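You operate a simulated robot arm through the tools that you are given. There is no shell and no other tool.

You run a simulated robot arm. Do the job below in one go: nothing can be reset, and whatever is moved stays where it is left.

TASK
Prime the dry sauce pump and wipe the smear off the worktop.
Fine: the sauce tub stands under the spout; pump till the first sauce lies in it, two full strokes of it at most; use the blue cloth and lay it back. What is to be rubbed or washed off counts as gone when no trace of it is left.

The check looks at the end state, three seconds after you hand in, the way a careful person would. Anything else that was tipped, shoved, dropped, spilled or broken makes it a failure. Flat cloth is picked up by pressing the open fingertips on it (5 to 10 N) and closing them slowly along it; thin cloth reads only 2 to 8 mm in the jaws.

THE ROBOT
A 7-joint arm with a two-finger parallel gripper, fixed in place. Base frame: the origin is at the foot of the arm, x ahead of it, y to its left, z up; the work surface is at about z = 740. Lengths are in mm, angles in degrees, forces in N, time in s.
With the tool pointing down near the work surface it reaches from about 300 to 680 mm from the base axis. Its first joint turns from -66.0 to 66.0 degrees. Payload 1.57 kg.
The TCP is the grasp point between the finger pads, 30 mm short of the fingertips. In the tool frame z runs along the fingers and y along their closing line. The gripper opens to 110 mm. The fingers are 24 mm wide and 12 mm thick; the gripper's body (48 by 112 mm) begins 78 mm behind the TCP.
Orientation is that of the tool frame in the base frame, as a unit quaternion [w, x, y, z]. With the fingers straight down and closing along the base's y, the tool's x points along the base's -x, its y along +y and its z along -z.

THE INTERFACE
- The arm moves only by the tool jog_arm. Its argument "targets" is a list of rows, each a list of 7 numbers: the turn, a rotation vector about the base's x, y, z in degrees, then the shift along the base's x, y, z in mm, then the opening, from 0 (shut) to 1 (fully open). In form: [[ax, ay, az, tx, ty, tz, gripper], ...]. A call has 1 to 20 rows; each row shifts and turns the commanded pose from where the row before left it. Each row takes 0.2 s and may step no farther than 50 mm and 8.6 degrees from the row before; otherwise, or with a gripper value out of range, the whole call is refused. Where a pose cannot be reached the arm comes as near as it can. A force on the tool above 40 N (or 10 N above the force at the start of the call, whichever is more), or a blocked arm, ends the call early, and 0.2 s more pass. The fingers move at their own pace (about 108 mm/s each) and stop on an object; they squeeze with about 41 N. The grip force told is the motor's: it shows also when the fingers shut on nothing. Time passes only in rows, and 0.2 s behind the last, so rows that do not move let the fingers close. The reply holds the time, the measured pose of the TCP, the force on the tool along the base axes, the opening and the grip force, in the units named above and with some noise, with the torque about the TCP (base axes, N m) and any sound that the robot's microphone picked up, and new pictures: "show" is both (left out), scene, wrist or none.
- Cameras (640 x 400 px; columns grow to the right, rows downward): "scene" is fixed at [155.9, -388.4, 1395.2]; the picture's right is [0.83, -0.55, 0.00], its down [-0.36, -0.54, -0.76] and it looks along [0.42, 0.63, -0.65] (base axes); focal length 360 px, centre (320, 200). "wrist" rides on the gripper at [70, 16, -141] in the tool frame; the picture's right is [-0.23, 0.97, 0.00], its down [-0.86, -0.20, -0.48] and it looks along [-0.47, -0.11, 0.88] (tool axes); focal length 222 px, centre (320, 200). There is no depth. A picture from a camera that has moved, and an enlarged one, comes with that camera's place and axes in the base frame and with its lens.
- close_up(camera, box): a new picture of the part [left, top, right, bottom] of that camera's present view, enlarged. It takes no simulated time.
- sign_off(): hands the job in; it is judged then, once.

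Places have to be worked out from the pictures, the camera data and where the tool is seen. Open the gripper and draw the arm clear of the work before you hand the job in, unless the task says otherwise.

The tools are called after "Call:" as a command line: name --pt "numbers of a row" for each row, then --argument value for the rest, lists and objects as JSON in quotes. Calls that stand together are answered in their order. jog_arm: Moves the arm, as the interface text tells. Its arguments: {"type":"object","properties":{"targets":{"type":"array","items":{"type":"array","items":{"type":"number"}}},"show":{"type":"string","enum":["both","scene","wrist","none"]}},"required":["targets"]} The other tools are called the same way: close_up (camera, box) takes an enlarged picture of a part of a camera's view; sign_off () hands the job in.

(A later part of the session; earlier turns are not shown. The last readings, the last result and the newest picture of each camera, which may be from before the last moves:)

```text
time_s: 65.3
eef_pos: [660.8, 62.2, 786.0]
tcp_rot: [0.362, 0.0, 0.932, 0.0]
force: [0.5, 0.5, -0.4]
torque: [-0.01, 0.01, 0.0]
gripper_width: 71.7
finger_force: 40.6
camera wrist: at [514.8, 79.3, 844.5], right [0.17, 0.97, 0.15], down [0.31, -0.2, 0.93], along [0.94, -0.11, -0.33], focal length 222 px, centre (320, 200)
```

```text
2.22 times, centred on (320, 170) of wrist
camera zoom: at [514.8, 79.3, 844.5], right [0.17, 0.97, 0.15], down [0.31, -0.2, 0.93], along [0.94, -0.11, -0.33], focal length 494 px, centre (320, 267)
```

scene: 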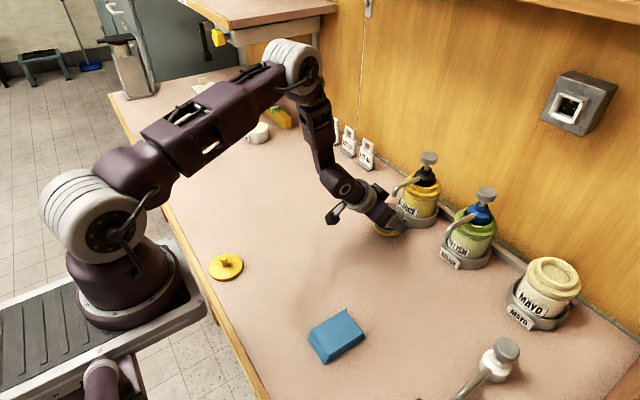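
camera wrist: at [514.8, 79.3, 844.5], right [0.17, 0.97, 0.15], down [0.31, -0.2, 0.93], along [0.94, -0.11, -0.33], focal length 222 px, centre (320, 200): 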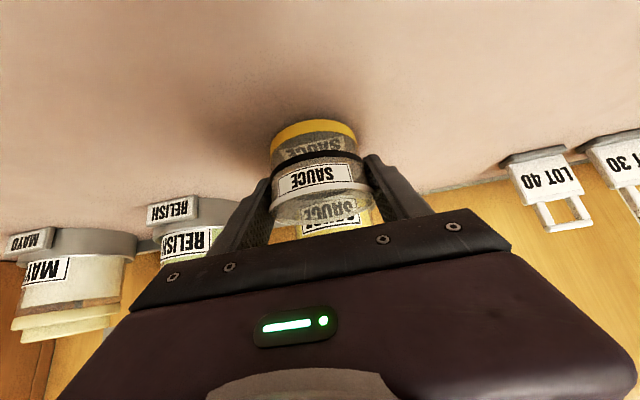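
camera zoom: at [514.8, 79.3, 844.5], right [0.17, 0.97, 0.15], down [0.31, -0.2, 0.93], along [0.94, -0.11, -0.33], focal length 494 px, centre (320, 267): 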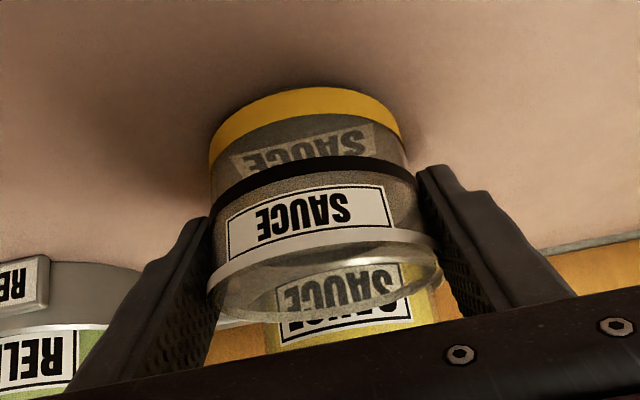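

Clear of the holder tag and the spout is well above. I lower in small steps to touch down.

Call:
jog_arm --pt "0 0 0 0 0 -1 0.3" --pt "0 0 0 0 0 -0.6 0.3" --pt "0 0 0 0 0 0 0.3" --show "none"

Call:
jog_arm --pt "0 0 0 0 0 -0.5 0.3" --pt "0 0 0 0 0 0 0.3" --show "none"

```text
time_s: 66.1
eef_pos: [660.2, 61.8, 783.6]
tcp_rot: [0.362, 0.0, 0.932, 0.0]
force: [-1.2, -0.3, -0.9]
torque: [0.01, -0.02, -0.01]
gripper_width: 71.6
finger_force: 41.3
```

```text
time_s: 66.7
eef_pos: [661.4, 62.5, 783.0]
tcp_rot: [0.363, 0.0, 0.932, 0.0]
force: [-2.4, 0.8, 10.0]
torque: [0.0, 0.17, 0.01]
gripper_width: 71.3
finger_force: 40.8
```

The tub touches the table (10 N). I ease up 0.3 mm, open the fingers, and withdraw straight back along −x, then up.

Call:
jog_arm --pt "0 0 0 0 0 0.3 0.3" --pt "0 0 0 0 0 0 0.68" --pt "0 0 0 0 0 0 0.8" --pt "0 0 0 0 0 0 1" --pt "0 0 0 0 0 0 1" --pt "0 0 0 0 0 0 1" --show "both"

```text
time_s: 68.1
eef_pos: [661.3, 62.4, 782.5]
tcp_rot: [0.362, 0.0, 0.932, 0.0]
force: [-0.7, 0.2, 0.2]
torque: [-0.03, 0.02, 0.04]
gripper_width: 110.2
finger_force: 0.1
camera wrist: at [514.9, 79.0, 842.0], right [0.17, 0.97, 0.15], down [0.31, -0.2, 0.93], along [0.94, -0.11, -0.33], focal length 222 px, centre (320, 200)
```

scene: 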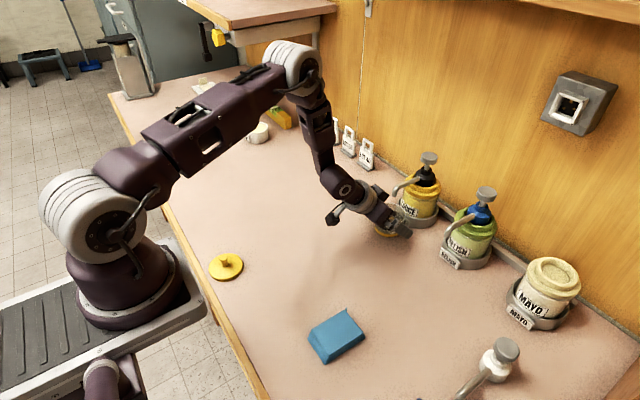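
wrist: 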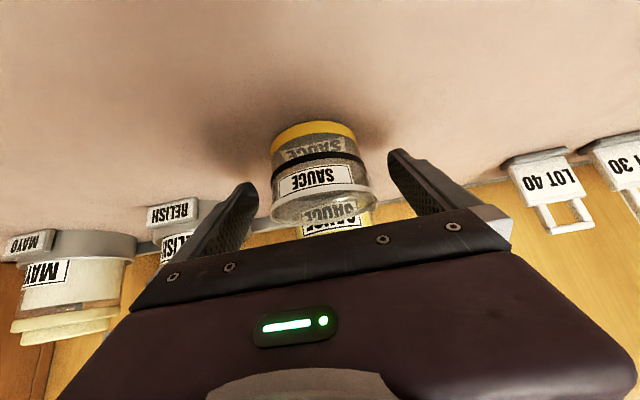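

The fingers are open and free of the tub. I withdraw back along −x by 130 mm and then rise.

Call:
jog_arm --pt "0 0 0 -20 0 0 1" --pt "0 0 0 -30 0 0 1" --pt "0 0 0 -40 0 0 1" --pt "0 0 0 -40 0 10 1" --pt "0 0 0 0 0 45 1" --pt "0 0 0 0 0 45 1" --pt "0 0 0 0 0 45 1" --pt "0 0 0 0 0 0 1" --show "both"

Call:
close_up --camera "scene" --box '[360, 140, 480, 260]'

Call:
close_up --camera "wrist" --box '[240, 40, 440, 240]'

```text
time_s: 69.9
eef_pos: [530.7, 59.7, 928.7]
tcp_rot: [0.361, 0.0, 0.933, 0.0]
force: [0.6, -0.8, -0.5]
torque: [0.0, 0.0, -0.02]
gripper_width: 110.3
finger_force: 0.1
camera wrist: at [384.7, 76.3, 986.3], right [0.17, 0.97, 0.15], down [0.31, -0.2, 0.93], along [0.94, -0.11, -0.34], focal length 222 px, centre (320, 200)
```

scene: 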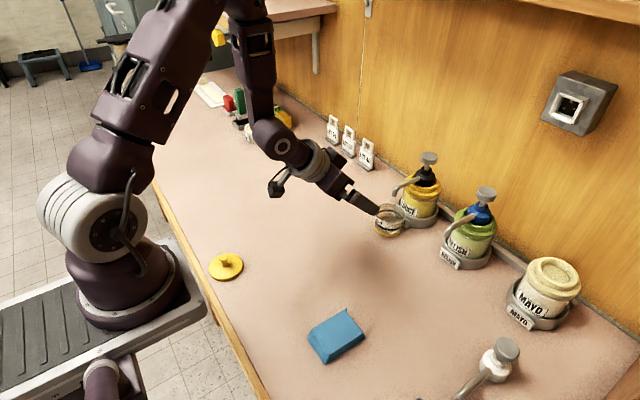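
wrist: 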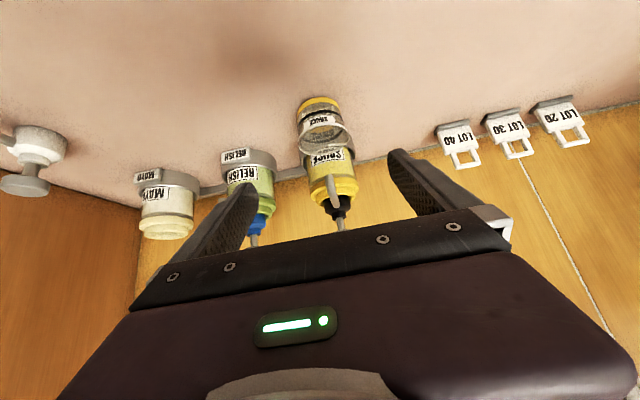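

```text
3.33 times, centred on (420, 200) of scene
camera zoom: at [155.9, -388.4, 1395.2], right [0.83, -0.55, 0.0], down [-0.36, -0.54, -0.76], along [0.42, 0.63, -0.65], focal length 1198 px, centre (-13, 200)
```

zoom: 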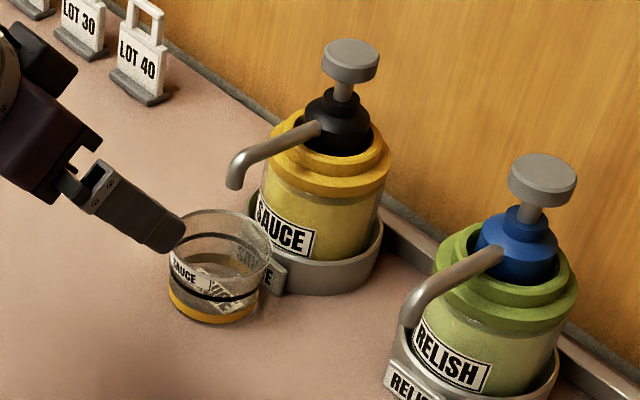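

```text
2.00 times, centred on (340, 140) of wrist
camera zoom: at [384.7, 76.3, 986.3], right [0.17, 0.97, 0.15], down [0.31, -0.2, 0.93], along [0.94, -0.11, -0.34], focal length 444 px, centre (280, 320)
```

zoom: 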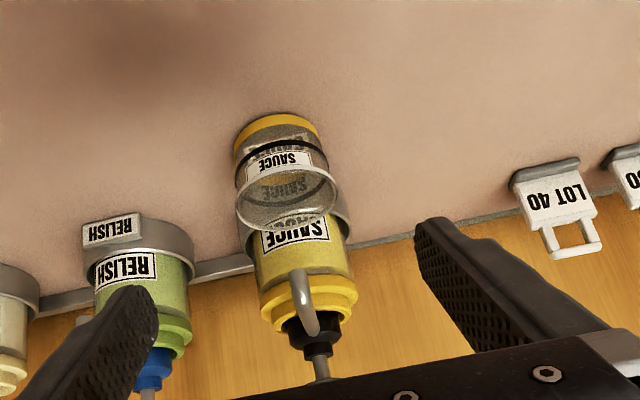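

The tub stands squarely under the spout (tip ≈ (666, 62, 852), tub centre ≈ (660, 61)). Now I close the fingers, rise, and move toward the pump head at about (761, 61, 926).

Call:
jog_arm --pt "0 0 0 0 0 40 0" --pt "0 0 0 0 0 40 0" --pt "0 0 0 30 0 10 0" --pt "0 0 0 40 0.5 0 0" --pt "0 0 0 40 0.5 0 0" --pt "0 0 0 40 0 0 0" --pt "0 0 0 40 0 0 0" --pt "0 0 0 0 0 0 0" --show "both"

Call:
close_up --camera "scene" --box '[360, 120, 480, 220]'

```text
time_s: 71.7
eef_pos: [721.1, 62.2, 1018.3]
tcp_rot: [0.361, 0.0, 0.932, 0.0]
force: [0.7, -0.9, 0.6]
torque: [0.0, 0.01, 0.02]
gripper_width: 0.2
finger_force: 21.6
camera wrist: at [575.3, 79.8, 1077.5], right [0.17, 0.97, 0.15], down [0.31, -0.2, 0.93], along [0.94, -0.11, -0.33], focal length 222 px, centre (320, 200)
```

scene: 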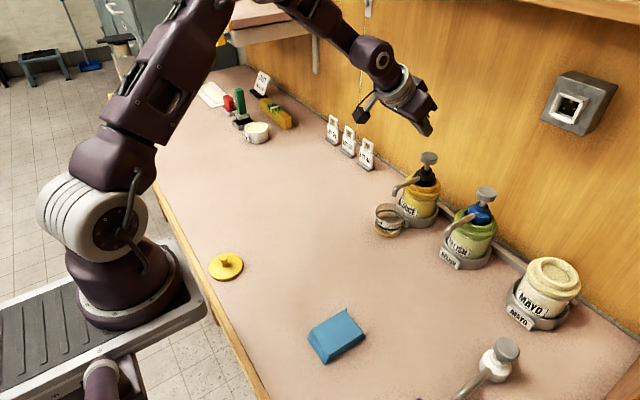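
wrist: 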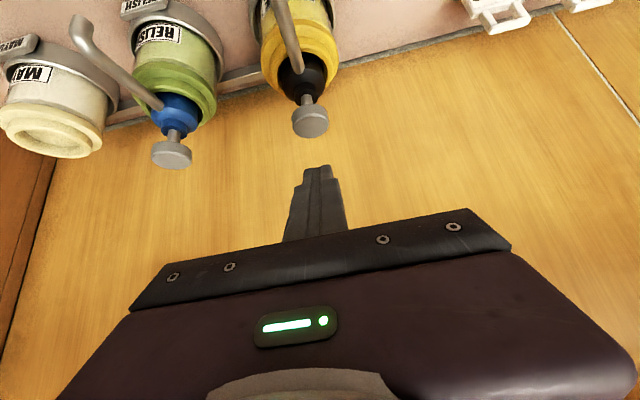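

```text
4.00 times, centred on (420, 170) of scene
camera zoom: at [155.9, -388.4, 1395.2], right [0.83, -0.55, 0.0], down [-0.36, -0.54, -0.76], along [0.42, 0.63, -0.65], focal length 1438 px, centre (-80, 320)
```

zoom: 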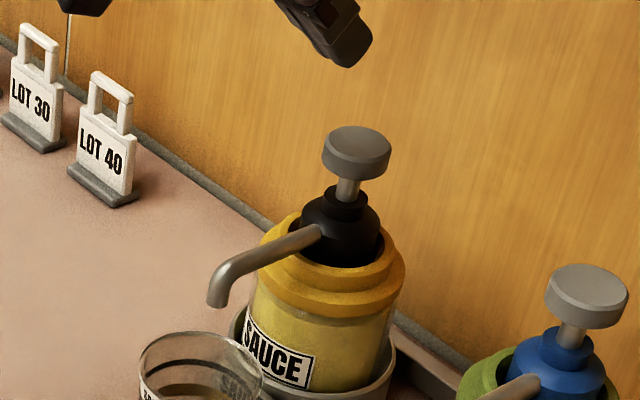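

The reach is fine. The pump head is visible below the fingertips in the wrist view; I enlarge to fix its centre.

Call:
close_up --camera "wrist" --box '[260, 60, 380, 240]'

```text
2.22 times, centred on (320, 150) of wrist
camera zoom: at [575.3, 79.8, 1077.5], right [0.17, 0.97, 0.15], down [0.31, -0.2, 0.93], along [0.94, -0.11, -0.33], focal length 494 px, centre (320, 311)
```

zoom: 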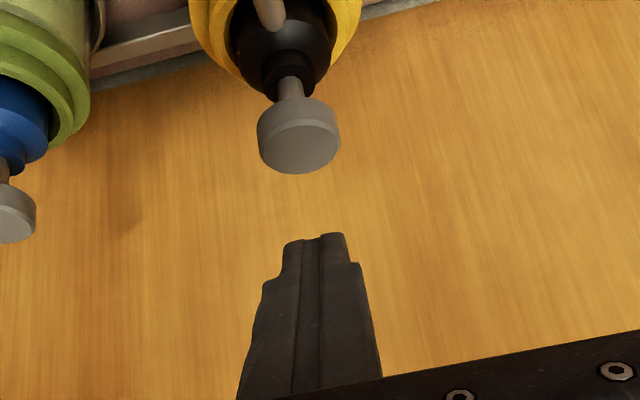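

Head top centre is about (763, 62, 927). I move the closed fingertips above its centre and down to about 10 mm above it.

Call:
jog_arm --pt "0 0 0 15 0 -10 0" --pt "0 0 0 15 0 -20 0" --pt "0 0 0 0 0 -20 0" --pt "0 0 0 0 0 0 0" --show "both"

Call:
close_up --camera "scene" --box '[360, 120, 480, 220]'

Call:
close_up --camera "wrist" --box '[260, 60, 380, 240]'

```text
time_s: 72.7
eef_pos: [750.5, 62.1, 968.9]
tcp_rot: [0.362, 0.001, 0.932, -0.001]
force: [0.1, -0.5, -0.5]
torque: [-0.02, 0.03, 0.01]
gripper_width: 0.0
finger_force: 21.1
camera wrist: at [604.4, 79.7, 1027.1], right [0.17, 0.97, 0.15], down [0.31, -0.2, 0.93], along [0.94, -0.11, -0.33], focal length 222 px, centre (320, 200)
```

scene: 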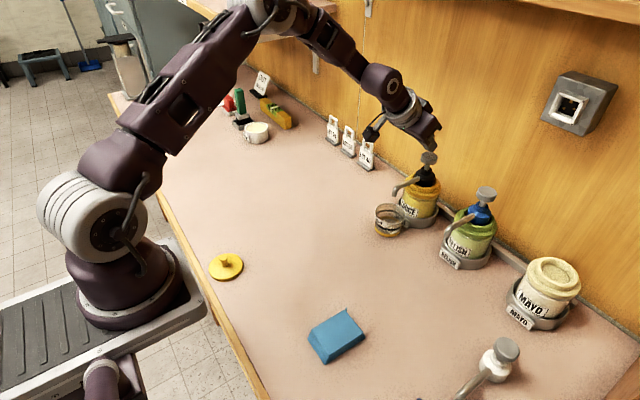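
wrist: 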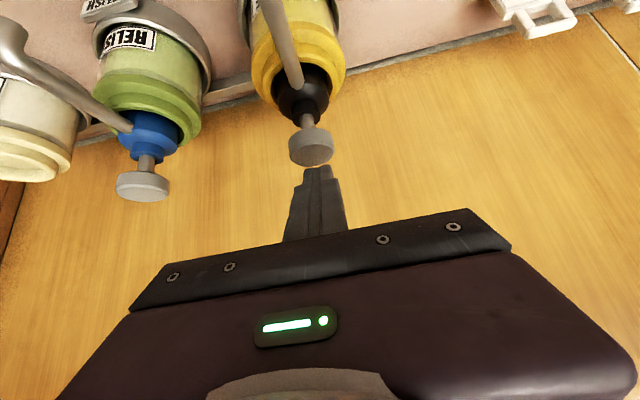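

```text
4.00 times, centred on (420, 170) of scene
camera zoom: at [155.9, -388.4, 1395.2], right [0.83, -0.55, 0.0], down [-0.36, -0.54, -0.76], along [0.42, 0.63, -0.65], focal length 1438 px, centre (-80, 320)
```

zoom: 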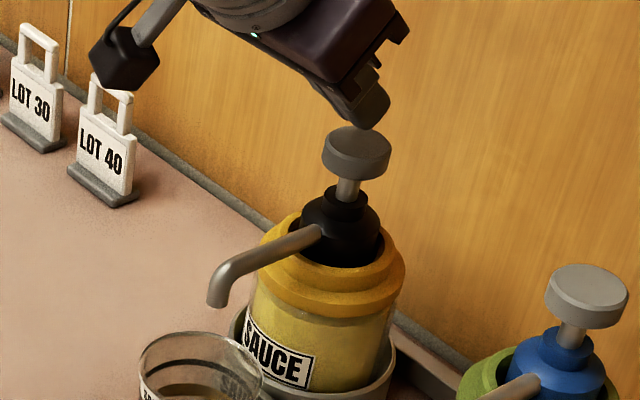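

```text
2.22 times, centred on (320, 150) of wrist
camera zoom: at [604.4, 79.7, 1027.1], right [0.17, 0.97, 0.15], down [0.31, -0.2, 0.93], along [0.94, -0.11, -0.33], focal length 494 px, centre (320, 311)
```

zoom: 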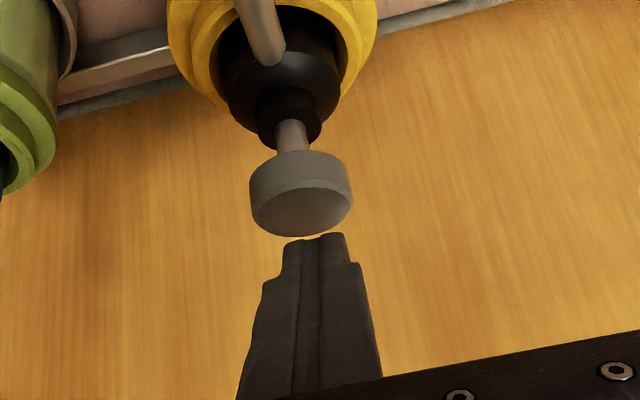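

The fingertips hang centred about 12 mm above the pump head. I descend in small steps to find contact.

Call:
jog_arm --pt "0 0 0 2 -0.5 -4 0" --pt "0 0 0 0 0 -3 0" --pt "0 0 0 0 0 -2 0" --pt "0 0 0 0 0 -2 0" --pt "0 0 0 0 0 0 0" --show "none"

```text
time_s: 73.9
eef_pos: [753.1, 61.2, 956.7]
tcp_rot: [0.361, 0.001, 0.932, 0.0]
force: [0.9, 0.1, 0.3]
torque: [-0.01, 0.03, 0.0]
gripper_width: 0.0
finger_force: 21.3
```

No contact yet at TCP z≈957; I continue down 2 mm at a time.

Call:
jog_arm --pt "0 0 0 0 0 -2 0" --pt "0 0 0 0 0 -2 0" --pt "0 0 0 0 0 0 0" --show "none"

Call:
jog_arm --pt "0 0 0 0 0 -2 0" --pt "0 0 0 0 0 0 0" --show "both"

```text
time_s: 74.7
eef_pos: [752.9, 61.7, 954.5]
tcp_rot: [0.361, 0.001, 0.932, 0.0]
force: [0.0, 0.0, 1.2]
torque: [-0.01, 0.0, -0.05]
gripper_width: 0.0
finger_force: 21.2
```

```text
time_s: 75.3
eef_pos: [755.2, 63.1, 951.6]
tcp_rot: [0.362, 0.001, 0.932, -0.001]
force: [0.7, -0.7, 1.3]
torque: [-0.02, -0.01, 0.02]
gripper_width: 0.0
finger_force: 21.2
camera wrist: at [607.4, 79.8, 1010.3], right [0.17, 0.97, 0.15], down [0.31, -0.2, 0.93], along [0.94, -0.11, -0.33], focal length 222 px, centre (320, 200)
```

scene: 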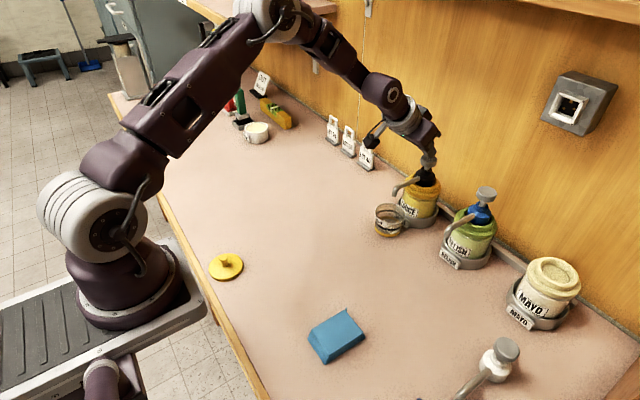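
wrist: 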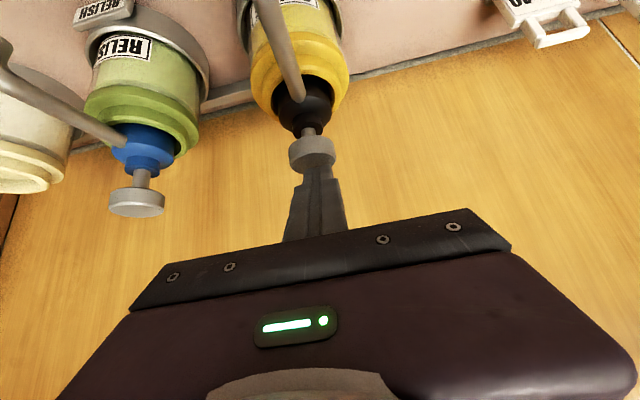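

The fingertips appear right at the head's top. I keep pressing down gently and watch the force.

Call:
jog_arm --pt "0 0 0 0 0 -1.5 0" --pt "0 0 0 0 0 -1.5 0" --pt "0 0 0 0 0 0 0" --show "none"

Call:
close_up --camera "scene" --box '[360, 120, 480, 220]'

```text
time_s: 76.1
eef_pos: [752.8, 63.2, 948.4]
tcp_rot: [0.361, 0.0, 0.933, 0.0]
force: [0.4, 1.1, 1.7]
torque: [0.01, -0.02, 0.03]
gripper_width: 0.1
finger_force: 21.7
```

```text
4.00 times, centred on (420, 170) of scene
camera zoom: at [155.9, -388.4, 1395.2], right [0.83, -0.55, 0.0], down [-0.36, -0.54, -0.76], along [0.42, 0.63, -0.65], focal length 1438 px, centre (-80, 320)
```

zoom: 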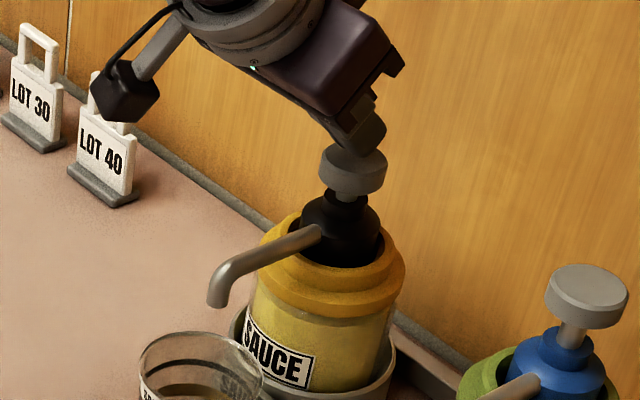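

The head yields with very little force and is already pressed about 15 mm. I continue in small steps to the end stop.

Call:
jog_arm --pt "0 0 0 0 0 -1.5 0" --pt "0 0 0 0 0 0 0" --show "none"

Call:
jog_arm --pt "0 0 0 0 0 -1.5 0" --pt "0 0 0 0 0 0 0" --show "none"

Call:
close_up --camera "scene" --box '[360, 120, 480, 220]'

```text
time_s: 76.7
eef_pos: [752.6, 62.8, 946.5]
tcp_rot: [0.362, 0.0, 0.932, 0.0]
force: [-0.4, 0.8, 1.4]
torque: [-0.04, -0.02, -0.01]
gripper_width: 0.1
finger_force: 21.4
```

```text
time_s: 77.3
eef_pos: [753.2, 63.8, 946.6]
tcp_rot: [0.362, 0.0, 0.932, 0.0]
force: [0.3, -0.6, 2.0]
torque: [0.03, 0.0, 0.0]
gripper_width: 0.0
finger_force: 21.3
```

```text
4.00 times, centred on (420, 170) of scene
camera zoom: at [155.9, -388.4, 1395.2], right [0.83, -0.55, 0.0], down [-0.36, -0.54, -0.76], along [0.42, 0.63, -0.65], focal length 1438 px, centre (-80, 320)
```

zoom: 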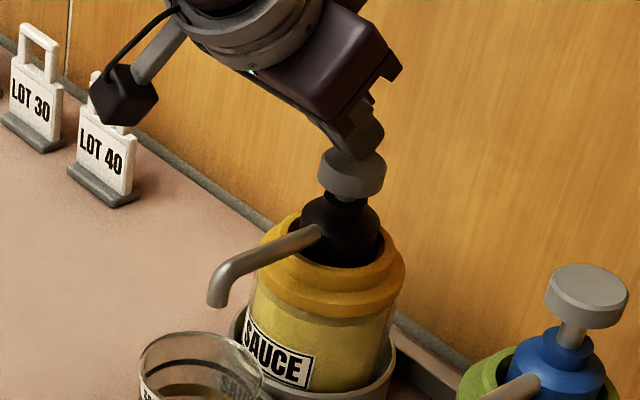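

Force still only ~2 N; the head keeps sinking. I continue toward the stop.

Call:
jog_arm --pt "0 0 0 0 0 -1.5 0" --pt "0 0 0 0 0 -1 0" --pt "0 0 0 0 0 0 0" --show "none"

Call:
jog_arm --pt "0 0 0 0 0 -1 0" --pt "0 0 0 0 0 -1 0" --pt "0 0 0 0 0 0 0" --show "none"

Call:
close_up --camera "scene" --box '[360, 120, 480, 220]'

```text
time_s: 78.1
eef_pos: [752.8, 64.0, 942.7]
tcp_rot: [0.361, 0.0, 0.933, 0.0]
force: [0.9, 0.4, 1.7]
torque: [0.04, -0.06, 0.03]
gripper_width: 0.0
finger_force: 20.7
heard: click
```

```text
time_s: 78.9
eef_pos: [753.2, 62.4, 940.5]
tcp_rot: [0.362, 0.0, 0.932, 0.0]
force: [-0.8, -0.1, 2.2]
torque: [0.02, 0.01, 0.02]
gripper_width: 0.0
finger_force: 21.6
```

```text
4.00 times, centred on (420, 170) of scene
camera zoom: at [155.9, -388.4, 1395.2], right [0.83, -0.55, 0.0], down [-0.36, -0.54, -0.76], along [0.42, 0.63, -0.65], focal length 1438 px, centre (-80, 320)
```

zoom: 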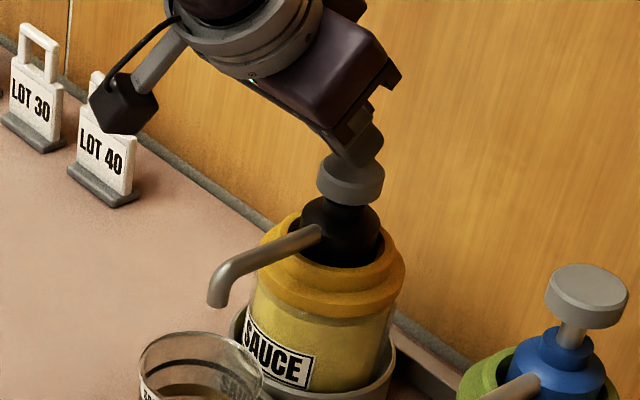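

A click was heard: the first stroke is complete. Before anything else I look at the spout and tub for sauce.

Call:
close_up --camera "scene" --box '[365, 170, 425, 245]'

```text
5.33 times, centred on (395, 208) of scene
camera zoom: at [155.9, -388.4, 1395.2], right [0.83, -0.55, 0.0], down [-0.36, -0.54, -0.76], along [0.42, 0.63, -0.65], focal length 1917 px, centre (-80, 160)
```

zoom: 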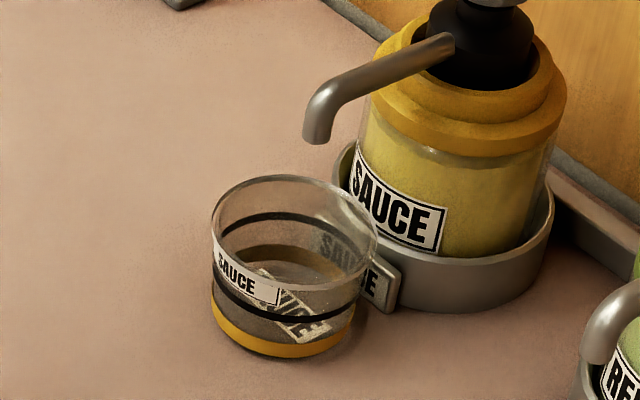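

No sauce yet after the first stroke. I raise the fingers clear so that the head springs back to the top.

Call:
jog_arm --pt "0 0 0 0 0 6 0" --pt "0 0 0 0 0 8 0" --pt "0 0 0 0 0 8 0" --pt "0 0 0 0 0 8 0" --pt "0 0 0 0 0 0 0" --pt "0 0 0 0 0 0 0" --show "both"

Call:
close_up --camera "scene" --box '[360, 120, 480, 220]'

Call:
close_up --camera "scene" --box '[365, 170, 425, 245]'

```text
time_s: 80.3
eef_pos: [752.2, 62.5, 971.5]
tcp_rot: [0.362, 0.0, 0.932, 0.0]
force: [-0.2, -0.3, 0.9]
torque: [-0.02, 0.0, -0.01]
gripper_width: 0.0
finger_force: 21.8
camera wrist: at [606.7, 79.1, 1030.2], right [0.17, 0.97, 0.15], down [0.31, -0.2, 0.93], along [0.94, -0.11, -0.33], focal length 222 px, centre (320, 200)
```

scene: 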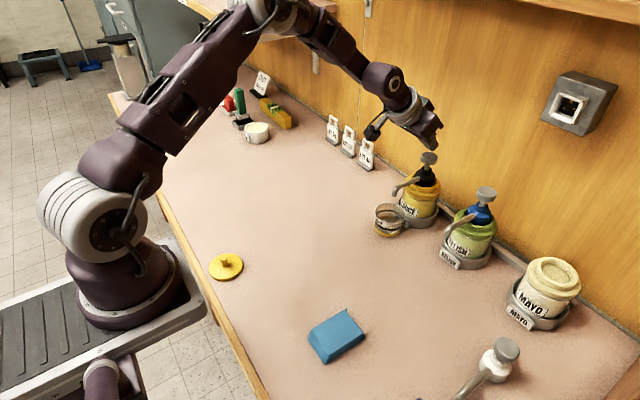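
wrist: 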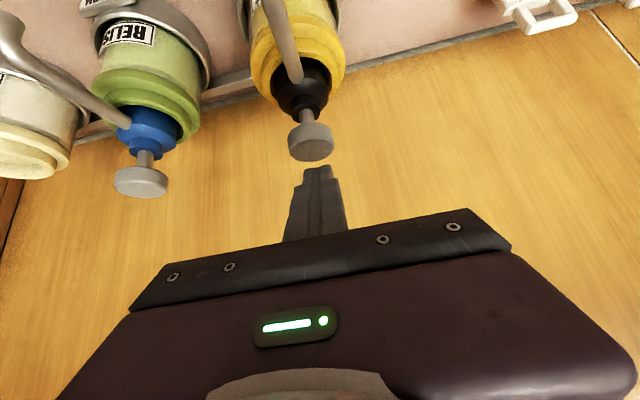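

```text
4.00 times, centred on (420, 170) of scene
camera zoom: at [155.9, -388.4, 1395.2], right [0.83, -0.55, 0.0], down [-0.36, -0.54, -0.76], along [0.42, 0.63, -0.65], focal length 1438 px, centre (-80, 320)
```

zoom: 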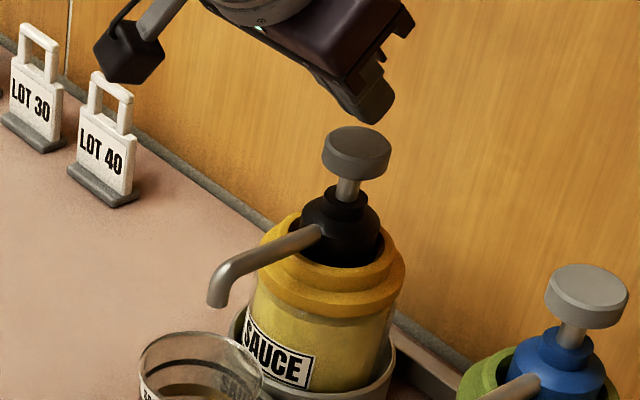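

```text
5.33 times, centred on (395, 208) of scene
camera zoom: at [155.9, -388.4, 1395.2], right [0.83, -0.55, 0.0], down [-0.36, -0.54, -0.76], along [0.42, 0.63, -0.65], focal length 1917 px, centre (-80, 160)
```

zoom: 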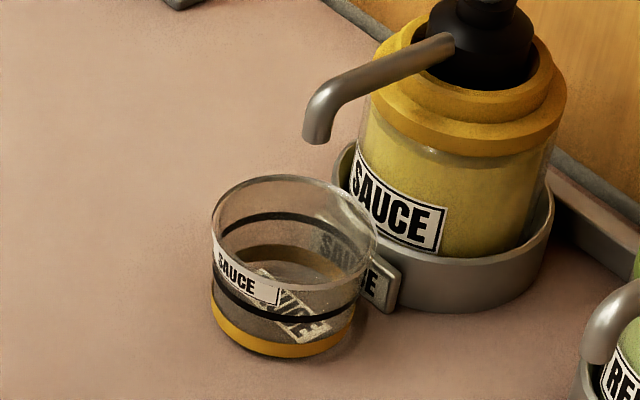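

The head is back at the top and the tub still empty. I make the second stroke, watching for the click and stopping just beyond it.

Call:
jog_arm --pt "0 0 0 0 0 -6 0" --pt "0 0 0 0 0 -4 0" --pt "0 0 0 0 0 -4 0" --pt "0 0 0 0 0 -4 0" --pt "0 0 0 0 0 -4 0" --pt "0 0 0 0 0 -4 0" --pt "0 0 0 0 0 -2 0" --pt "0 0 0 0 0 0 0" --show "scene"

Call:
close_up --camera "scene" --box '[365, 170, 425, 245]'

```text
time_s: 82.1
eef_pos: [753.7, 63.0, 944.1]
tcp_rot: [0.361, 0.0, 0.932, 0.0]
force: [-1.2, -0.6, 1.2]
torque: [0.02, 0.03, 0.01]
gripper_width: 0.0
finger_force: 21.3
heard: click
```

scene: 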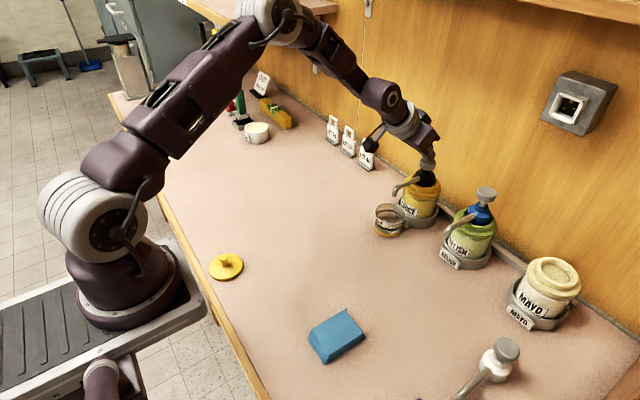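

```text
5.33 times, centred on (395, 208) of scene
camera zoom: at [155.9, -388.4, 1395.2], right [0.83, -0.55, 0.0], down [-0.36, -0.54, -0.76], along [0.42, 0.63, -0.65], focal length 1917 px, centre (-80, 160)
```

zoom: 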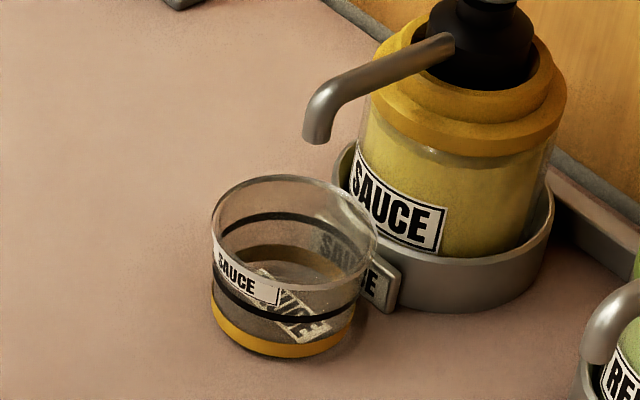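

Click again but no sauce visible; I hadn't reached a hard stop yet. I keep pressing within this same stroke to see whether there is more travel.

Call:
jog_arm --pt "0 0 0 0 0 -2 0" --pt "0 0 0 0 0 -1.5 0" --pt "0 0 0 0 0 0 0" --show "none"

Call:
jog_arm --pt "0 0 0 0 0 -1 0" --pt "0 0 0 0 0 -1 0" --pt "0 0 0 0 0 0 0" --show "none"

Call:
close_up --camera "scene" --box '[360, 120, 480, 220]'

Call:
close_up --camera "scene" --box '[365, 170, 425, 245]'

```text
time_s: 82.9
eef_pos: [751.6, 63.4, 940.3]
tcp_rot: [0.362, 0.0, 0.932, 0.0]
force: [-0.4, 0.1, 1.0]
torque: [0.01, -0.05, -0.01]
gripper_width: 0.0
finger_force: 21.1
```

```text
time_s: 83.7
eef_pos: [751.6, 62.3, 938.0]
tcp_rot: [0.362, -0.001, 0.932, 0.001]
force: [-1.0, -0.4, 5.6]
torque: [-0.01, -0.09, -0.02]
gripper_width: 0.0
finger_force: 21.5
```

```text
4.00 times, centred on (420, 170) of scene
camera zoom: at [155.8, -388.4, 1395.2], right [0.83, -0.55, 0.0], down [-0.36, -0.54, -0.76], along [0.42, 0.63, -0.65], focal length 1438 px, centre (-80, 320)
```

zoom: 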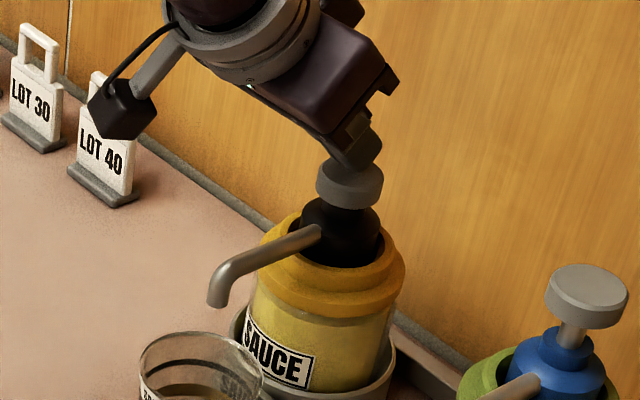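

```text
5.33 times, centred on (395, 208) of scene
camera zoom: at [155.8, -388.4, 1395.2], right [0.83, -0.55, 0.0], down [-0.36, -0.54, -0.76], along [0.42, 0.63, -0.65], focal length 1917 px, centre (-80, 160)
```

zoom: 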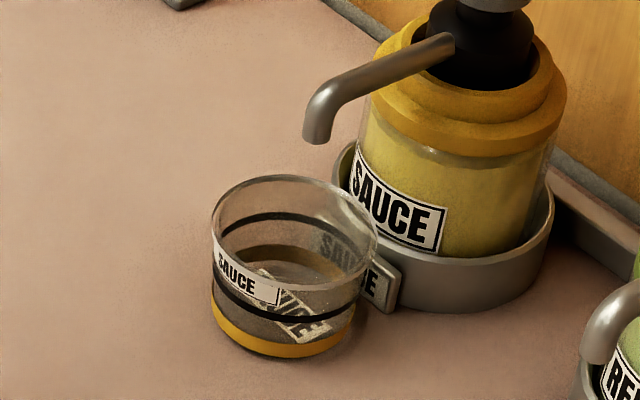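

The end stop is at TCP z≈938 (5.6 N), still no sauce. I release fully, wait a moment and look again in case the sauce emerges with a delay.

Call:
jog_arm --pt "0 0 0 0 0 8 0" --pt "0 0 0 0 0 10 0" --pt "0 0 0 0 0 10 0" --pt "0 0 0 0 0 6 0" --pt "0 0 0 0 0 0 0" --pt "0 0 0 0 0 0 0" --pt "0 0 0 0 0 0 0" --pt "0 0 0 0 0 0 0" --show "both"

Call:
close_up --camera "scene" --box '[365, 170, 425, 245]'

Call:
close_up --camera "scene" --box '[360, 120, 480, 220]'

```text
time_s: 85.5
eef_pos: [752.6, 63.3, 971.8]
tcp_rot: [0.362, 0.0, 0.932, 0.0]
force: [-0.4, -0.3, 0.2]
torque: [0.01, 0.03, -0.03]
gripper_width: 0.0
finger_force: 21.5
camera wrist: at [607.2, 80.1, 1030.8], right [0.17, 0.97, 0.15], down [0.31, -0.2, 0.93], along [0.94, -0.11, -0.33], focal length 222 px, centre (320, 200)
```

scene: 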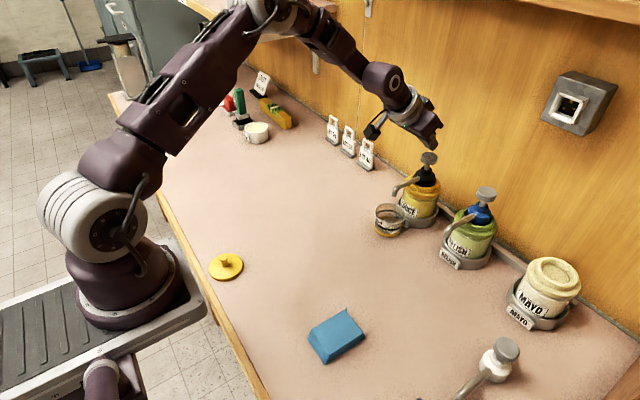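
wrist: 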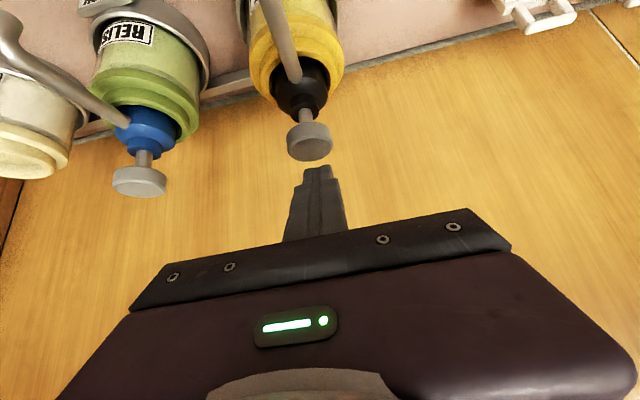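

```text
5.33 times, centred on (395, 208) of scene
camera zoom: at [155.9, -388.4, 1395.2], right [0.83, -0.55, 0.0], down [-0.36, -0.54, -0.76], along [0.42, 0.63, -0.65], focal length 1917 px, centre (-80, 160)
```

zoom: 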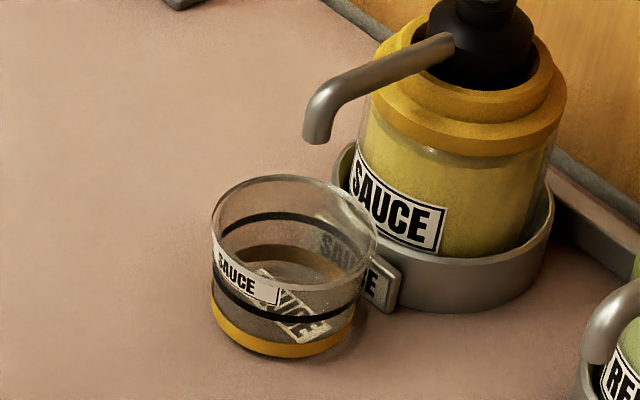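

```text
4.00 times, centred on (420, 170) of scene
camera zoom: at [155.9, -388.4, 1395.2], right [0.83, -0.55, 0.0], down [-0.36, -0.54, -0.76], along [0.42, 0.63, -0.65], focal length 1438 px, centre (-80, 320)
```

zoom: 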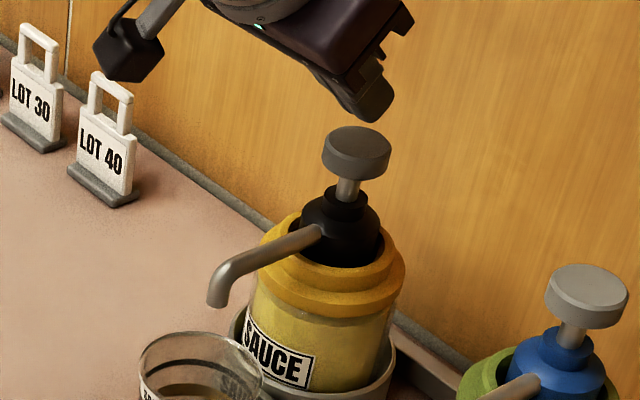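

The tub is still empty, so the pump is still drawing air; the limit of two strokes applies to the sauce delivered, so I keep priming, one stroke at a time, checking the tub after each.

Call:
jog_arm --pt "0 0 0 0 0 -6 0" --pt "0 0 0 0 0 -5 0" --pt "0 0 0 0 0 -5 0" --pt "0 0 0 0 0 -5 0" --pt "0 0 0 0 0 -5 0" --pt "0 0 0 0 0 -4 0" --pt "0 0 0 0 0 -2.5 0" --pt "0 0 0 0 0 0 0" --show "scene"

Call:
close_up --camera "scene" --box '[365, 170, 425, 245]'

```text
time_s: 87.3
eef_pos: [753.3, 62.9, 939.6]
tcp_rot: [0.362, 0.0, 0.932, 0.0]
force: [0.4, 0.0, 2.2]
torque: [-0.03, -0.02, -0.01]
gripper_width: 0.0
finger_force: 21.1
heard: click
```

scene: 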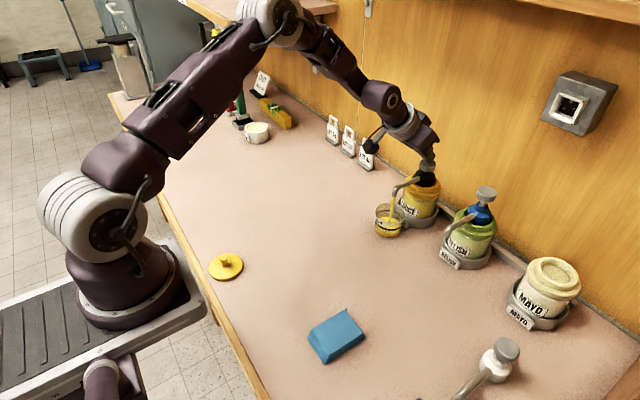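

```text
5.33 times, centred on (395, 208) of scene
camera zoom: at [155.9, -388.4, 1395.2], right [0.83, -0.55, 0.0], down [-0.36, -0.54, -0.76], along [0.42, 0.63, -0.65], focal length 1917 px, centre (-80, 160)
```

zoom: 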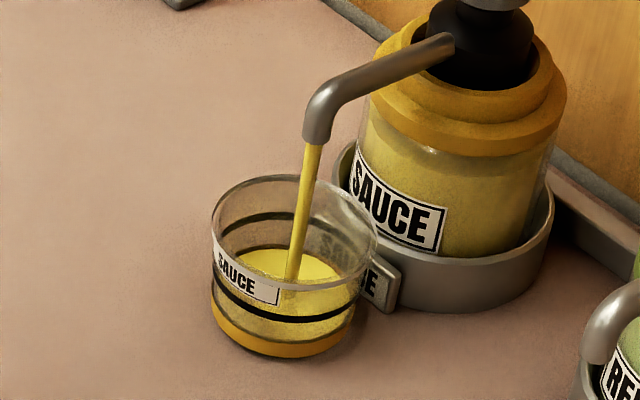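

Sauce is flowing into the tub on this stroke, well within the two-stroke limit. I stop pumping: raise the fingers straight up off the head and let it finish.

Call:
jog_arm --pt "0 0 0 0 0 0 0" --pt "0 0 0 0 0 8 0" --pt "0 0 0 0 0 10 0" --pt "0 0 0 0 0 10 0" --pt "0 0 0 0 0 20 0" --pt "0 0 0 0 0 30 0" --pt "0 0 0 0 0 0 0" --show "both"

Call:
close_up --camera "scene" --box '[365, 140, 455, 245]'

```text
time_s: 88.9
eef_pos: [754.1, 64.1, 1018.1]
tcp_rot: [0.362, 0.0, 0.932, -0.001]
force: [0.6, -0.3, -0.2]
torque: [-0.02, -0.02, 0.02]
gripper_width: 0.2
finger_force: 21.5
camera wrist: at [608.6, 81.1, 1076.3], right [0.17, 0.97, 0.15], down [0.31, -0.2, 0.93], along [0.94, -0.11, -0.34], focal length 222 px, centre (320, 200)
```

scene: 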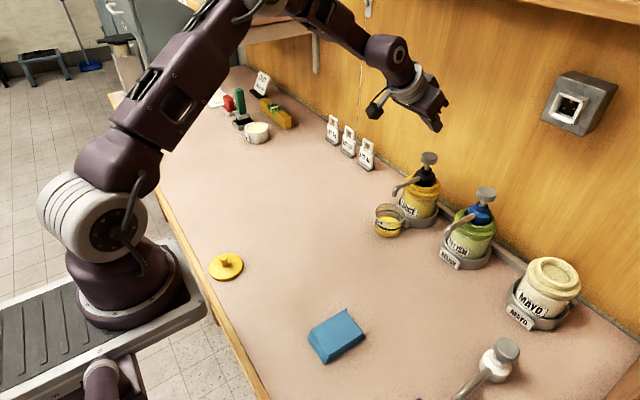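
wrist: 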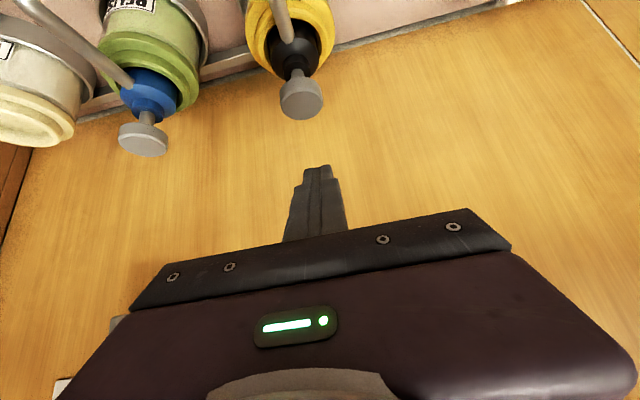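

```text
3.81 times, centred on (410, 192) of scene
camera zoom: at [155.9, -388.4, 1395.2], right [0.83, -0.55, 0.0], down [-0.36, -0.54, -0.76], along [0.42, 0.63, -0.65], focal length 1370 px, centre (-23, 229)
```

zoom: 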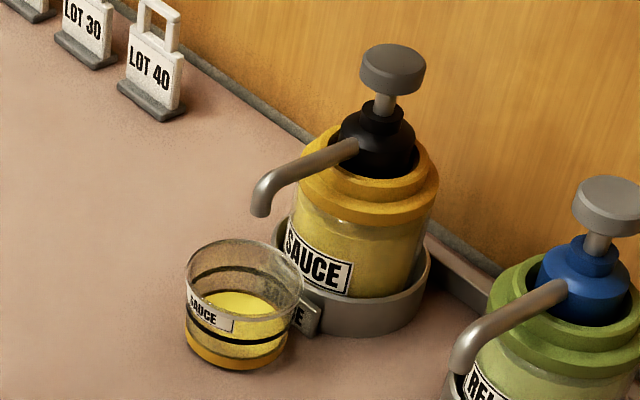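

Sauce lies in the tub, the spout has stopped and the head is back up. I retract the arm up and back, return the tool to vertical and open the gripper.

Call:
jog_arm --pt "0 0 0 -20 0 35 0" --pt "0 0 0 -40 0 20 0" --pt "0 0 0 -45 0 10 0" --pt "0 0 0 -45 0 10 0" --pt "0 8.5 0 -40 0 10 0.5" --pt "0 8.5 0 -40 -5 10 1" --pt "0 8.5 0 -40 -5 10 1" --pt "0 8.5 0 -30 0 10 1" --pt "0 8.5 0 -20 0 10 1" --pt "0 0 0 0 0 0 1" --pt "0 0 0 0 0 0 1" --show "both"

Call:
close_up --camera "scene" --box '[280, 200, 460, 360]'

Call:
close_up --camera "wrist" --box '[150, 0, 420, 200]'

```text
time_s: 91.3
eef_pos: [432.1, 52.8, 1143.6]
tcp_rot: [-0.002, 0.001, 1.0, -0.001]
force: [-0.6, 0.0, 0.1]
torque: [-0.03, 0.0, 0.01]
gripper_width: 109.9
finger_force: 0.0
camera wrist: at [363.8, 70.6, 1286.0], right [0.23, 0.97, 0.0], down [0.86, -0.2, 0.48], along [0.46, -0.11, -0.88], focal length 222 px, centre (320, 200)
```

scene: 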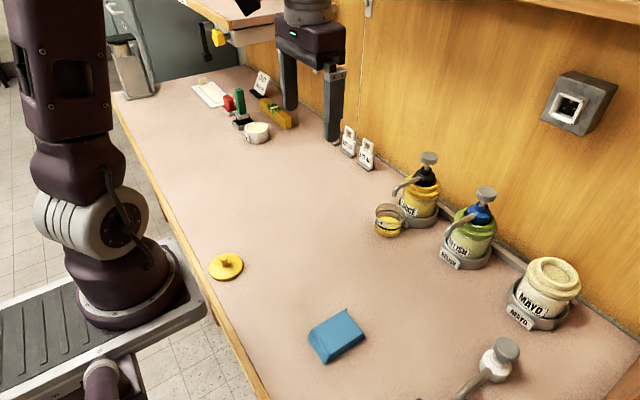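
wrist: 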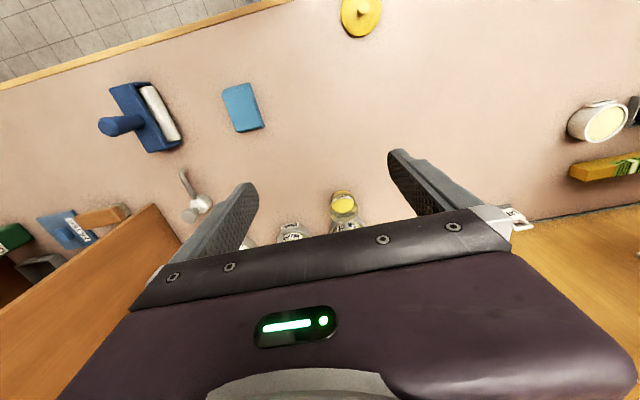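

```text
2.50 times, centred on (370, 280) of scene
camera zoom: at [155.9, -388.4, 1395.2], right [0.83, -0.55, 0.0], down [-0.36, -0.54, -0.76], along [0.42, 0.63, -0.65], focal length 899 px, centre (195, 0)
```

zoom: 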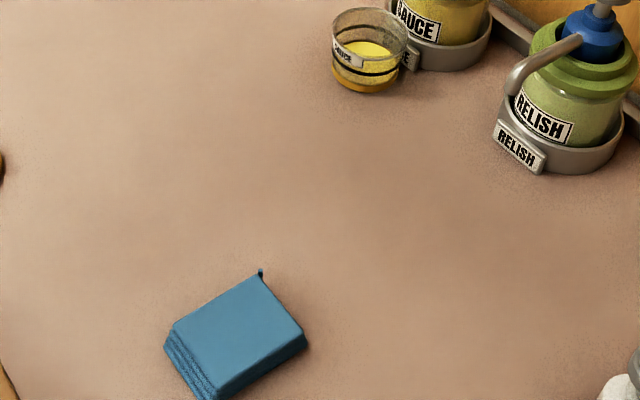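

```text
2.00 times, centred on (285, 100) of wrist
camera zoom: at [363.8, 70.6, 1286.0], right [0.23, 0.97, 0.0], down [0.86, -0.2, 0.48], along [0.46, -0.11, -0.88], focal length 444 px, centre (390, 400)
```

zoom: 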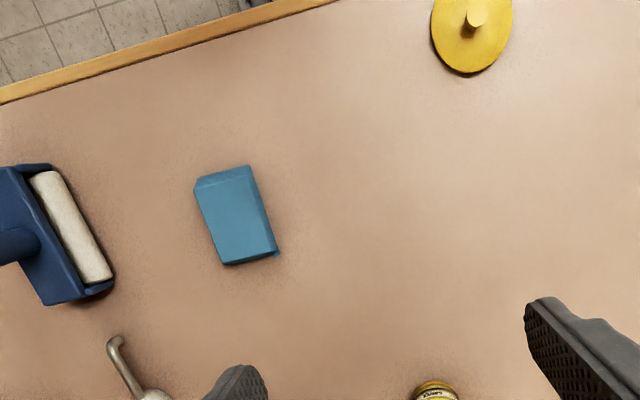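

The table looks clean, the cloth lies back at its spot, and the tub holds sauce beneath the spout. I take one last strongly enlarged look at the former smear area and at the tub.

Call:
close_up --camera "scene" --box '[330, 245, 400, 300]'

Call:
close_up --camera "wrist" --box '[240, 90, 360, 210]'

Call:
close_up --camera "scene" --box '[360, 140, 460, 245]'

```text
7.27 times, centred on (365, 272) of scene
camera zoom: at [155.9, -388.4, 1395.2], right [0.83, -0.55, 0.0], down [-0.36, -0.54, -0.76], along [0.42, 0.63, -0.65], focal length 2615 px, centre (-7, -327)
```

zoom: 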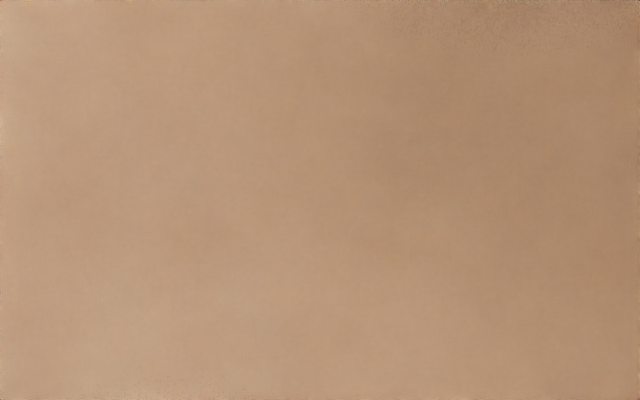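

```text
3.33 times, centred on (300, 150) of wrist
camera zoom: at [363.8, 70.6, 1286.0], right [0.23, 0.97, 0.0], down [0.86, -0.2, 0.48], along [0.46, -0.11, -0.88], focal length 740 px, centre (387, 367)
```

zoom: 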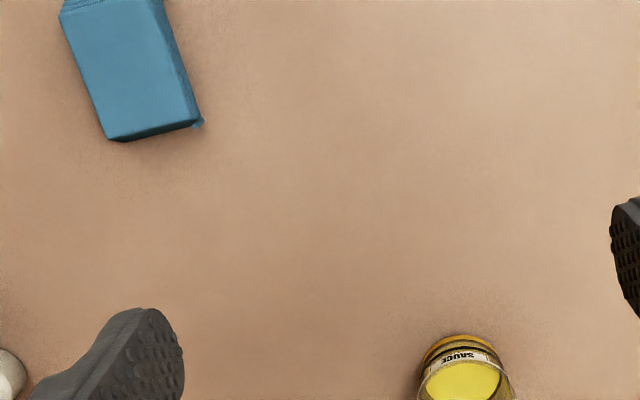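

```text
3.81 times, centred on (410, 192) of scene
camera zoom: at [155.9, -388.4, 1395.2], right [0.83, -0.55, 0.0], down [-0.36, -0.54, -0.76], along [0.42, 0.63, -0.65], focal length 1370 px, centre (-23, 229)
```

zoom: 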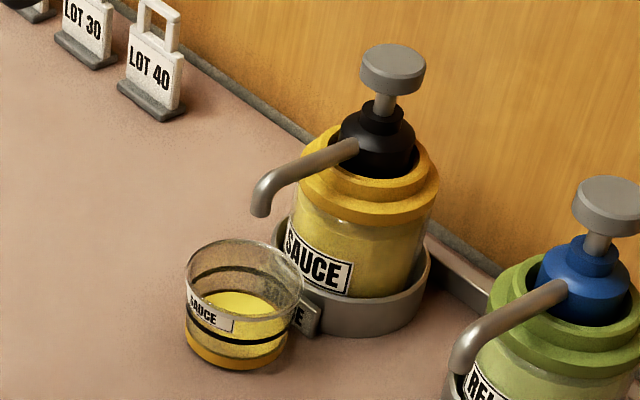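

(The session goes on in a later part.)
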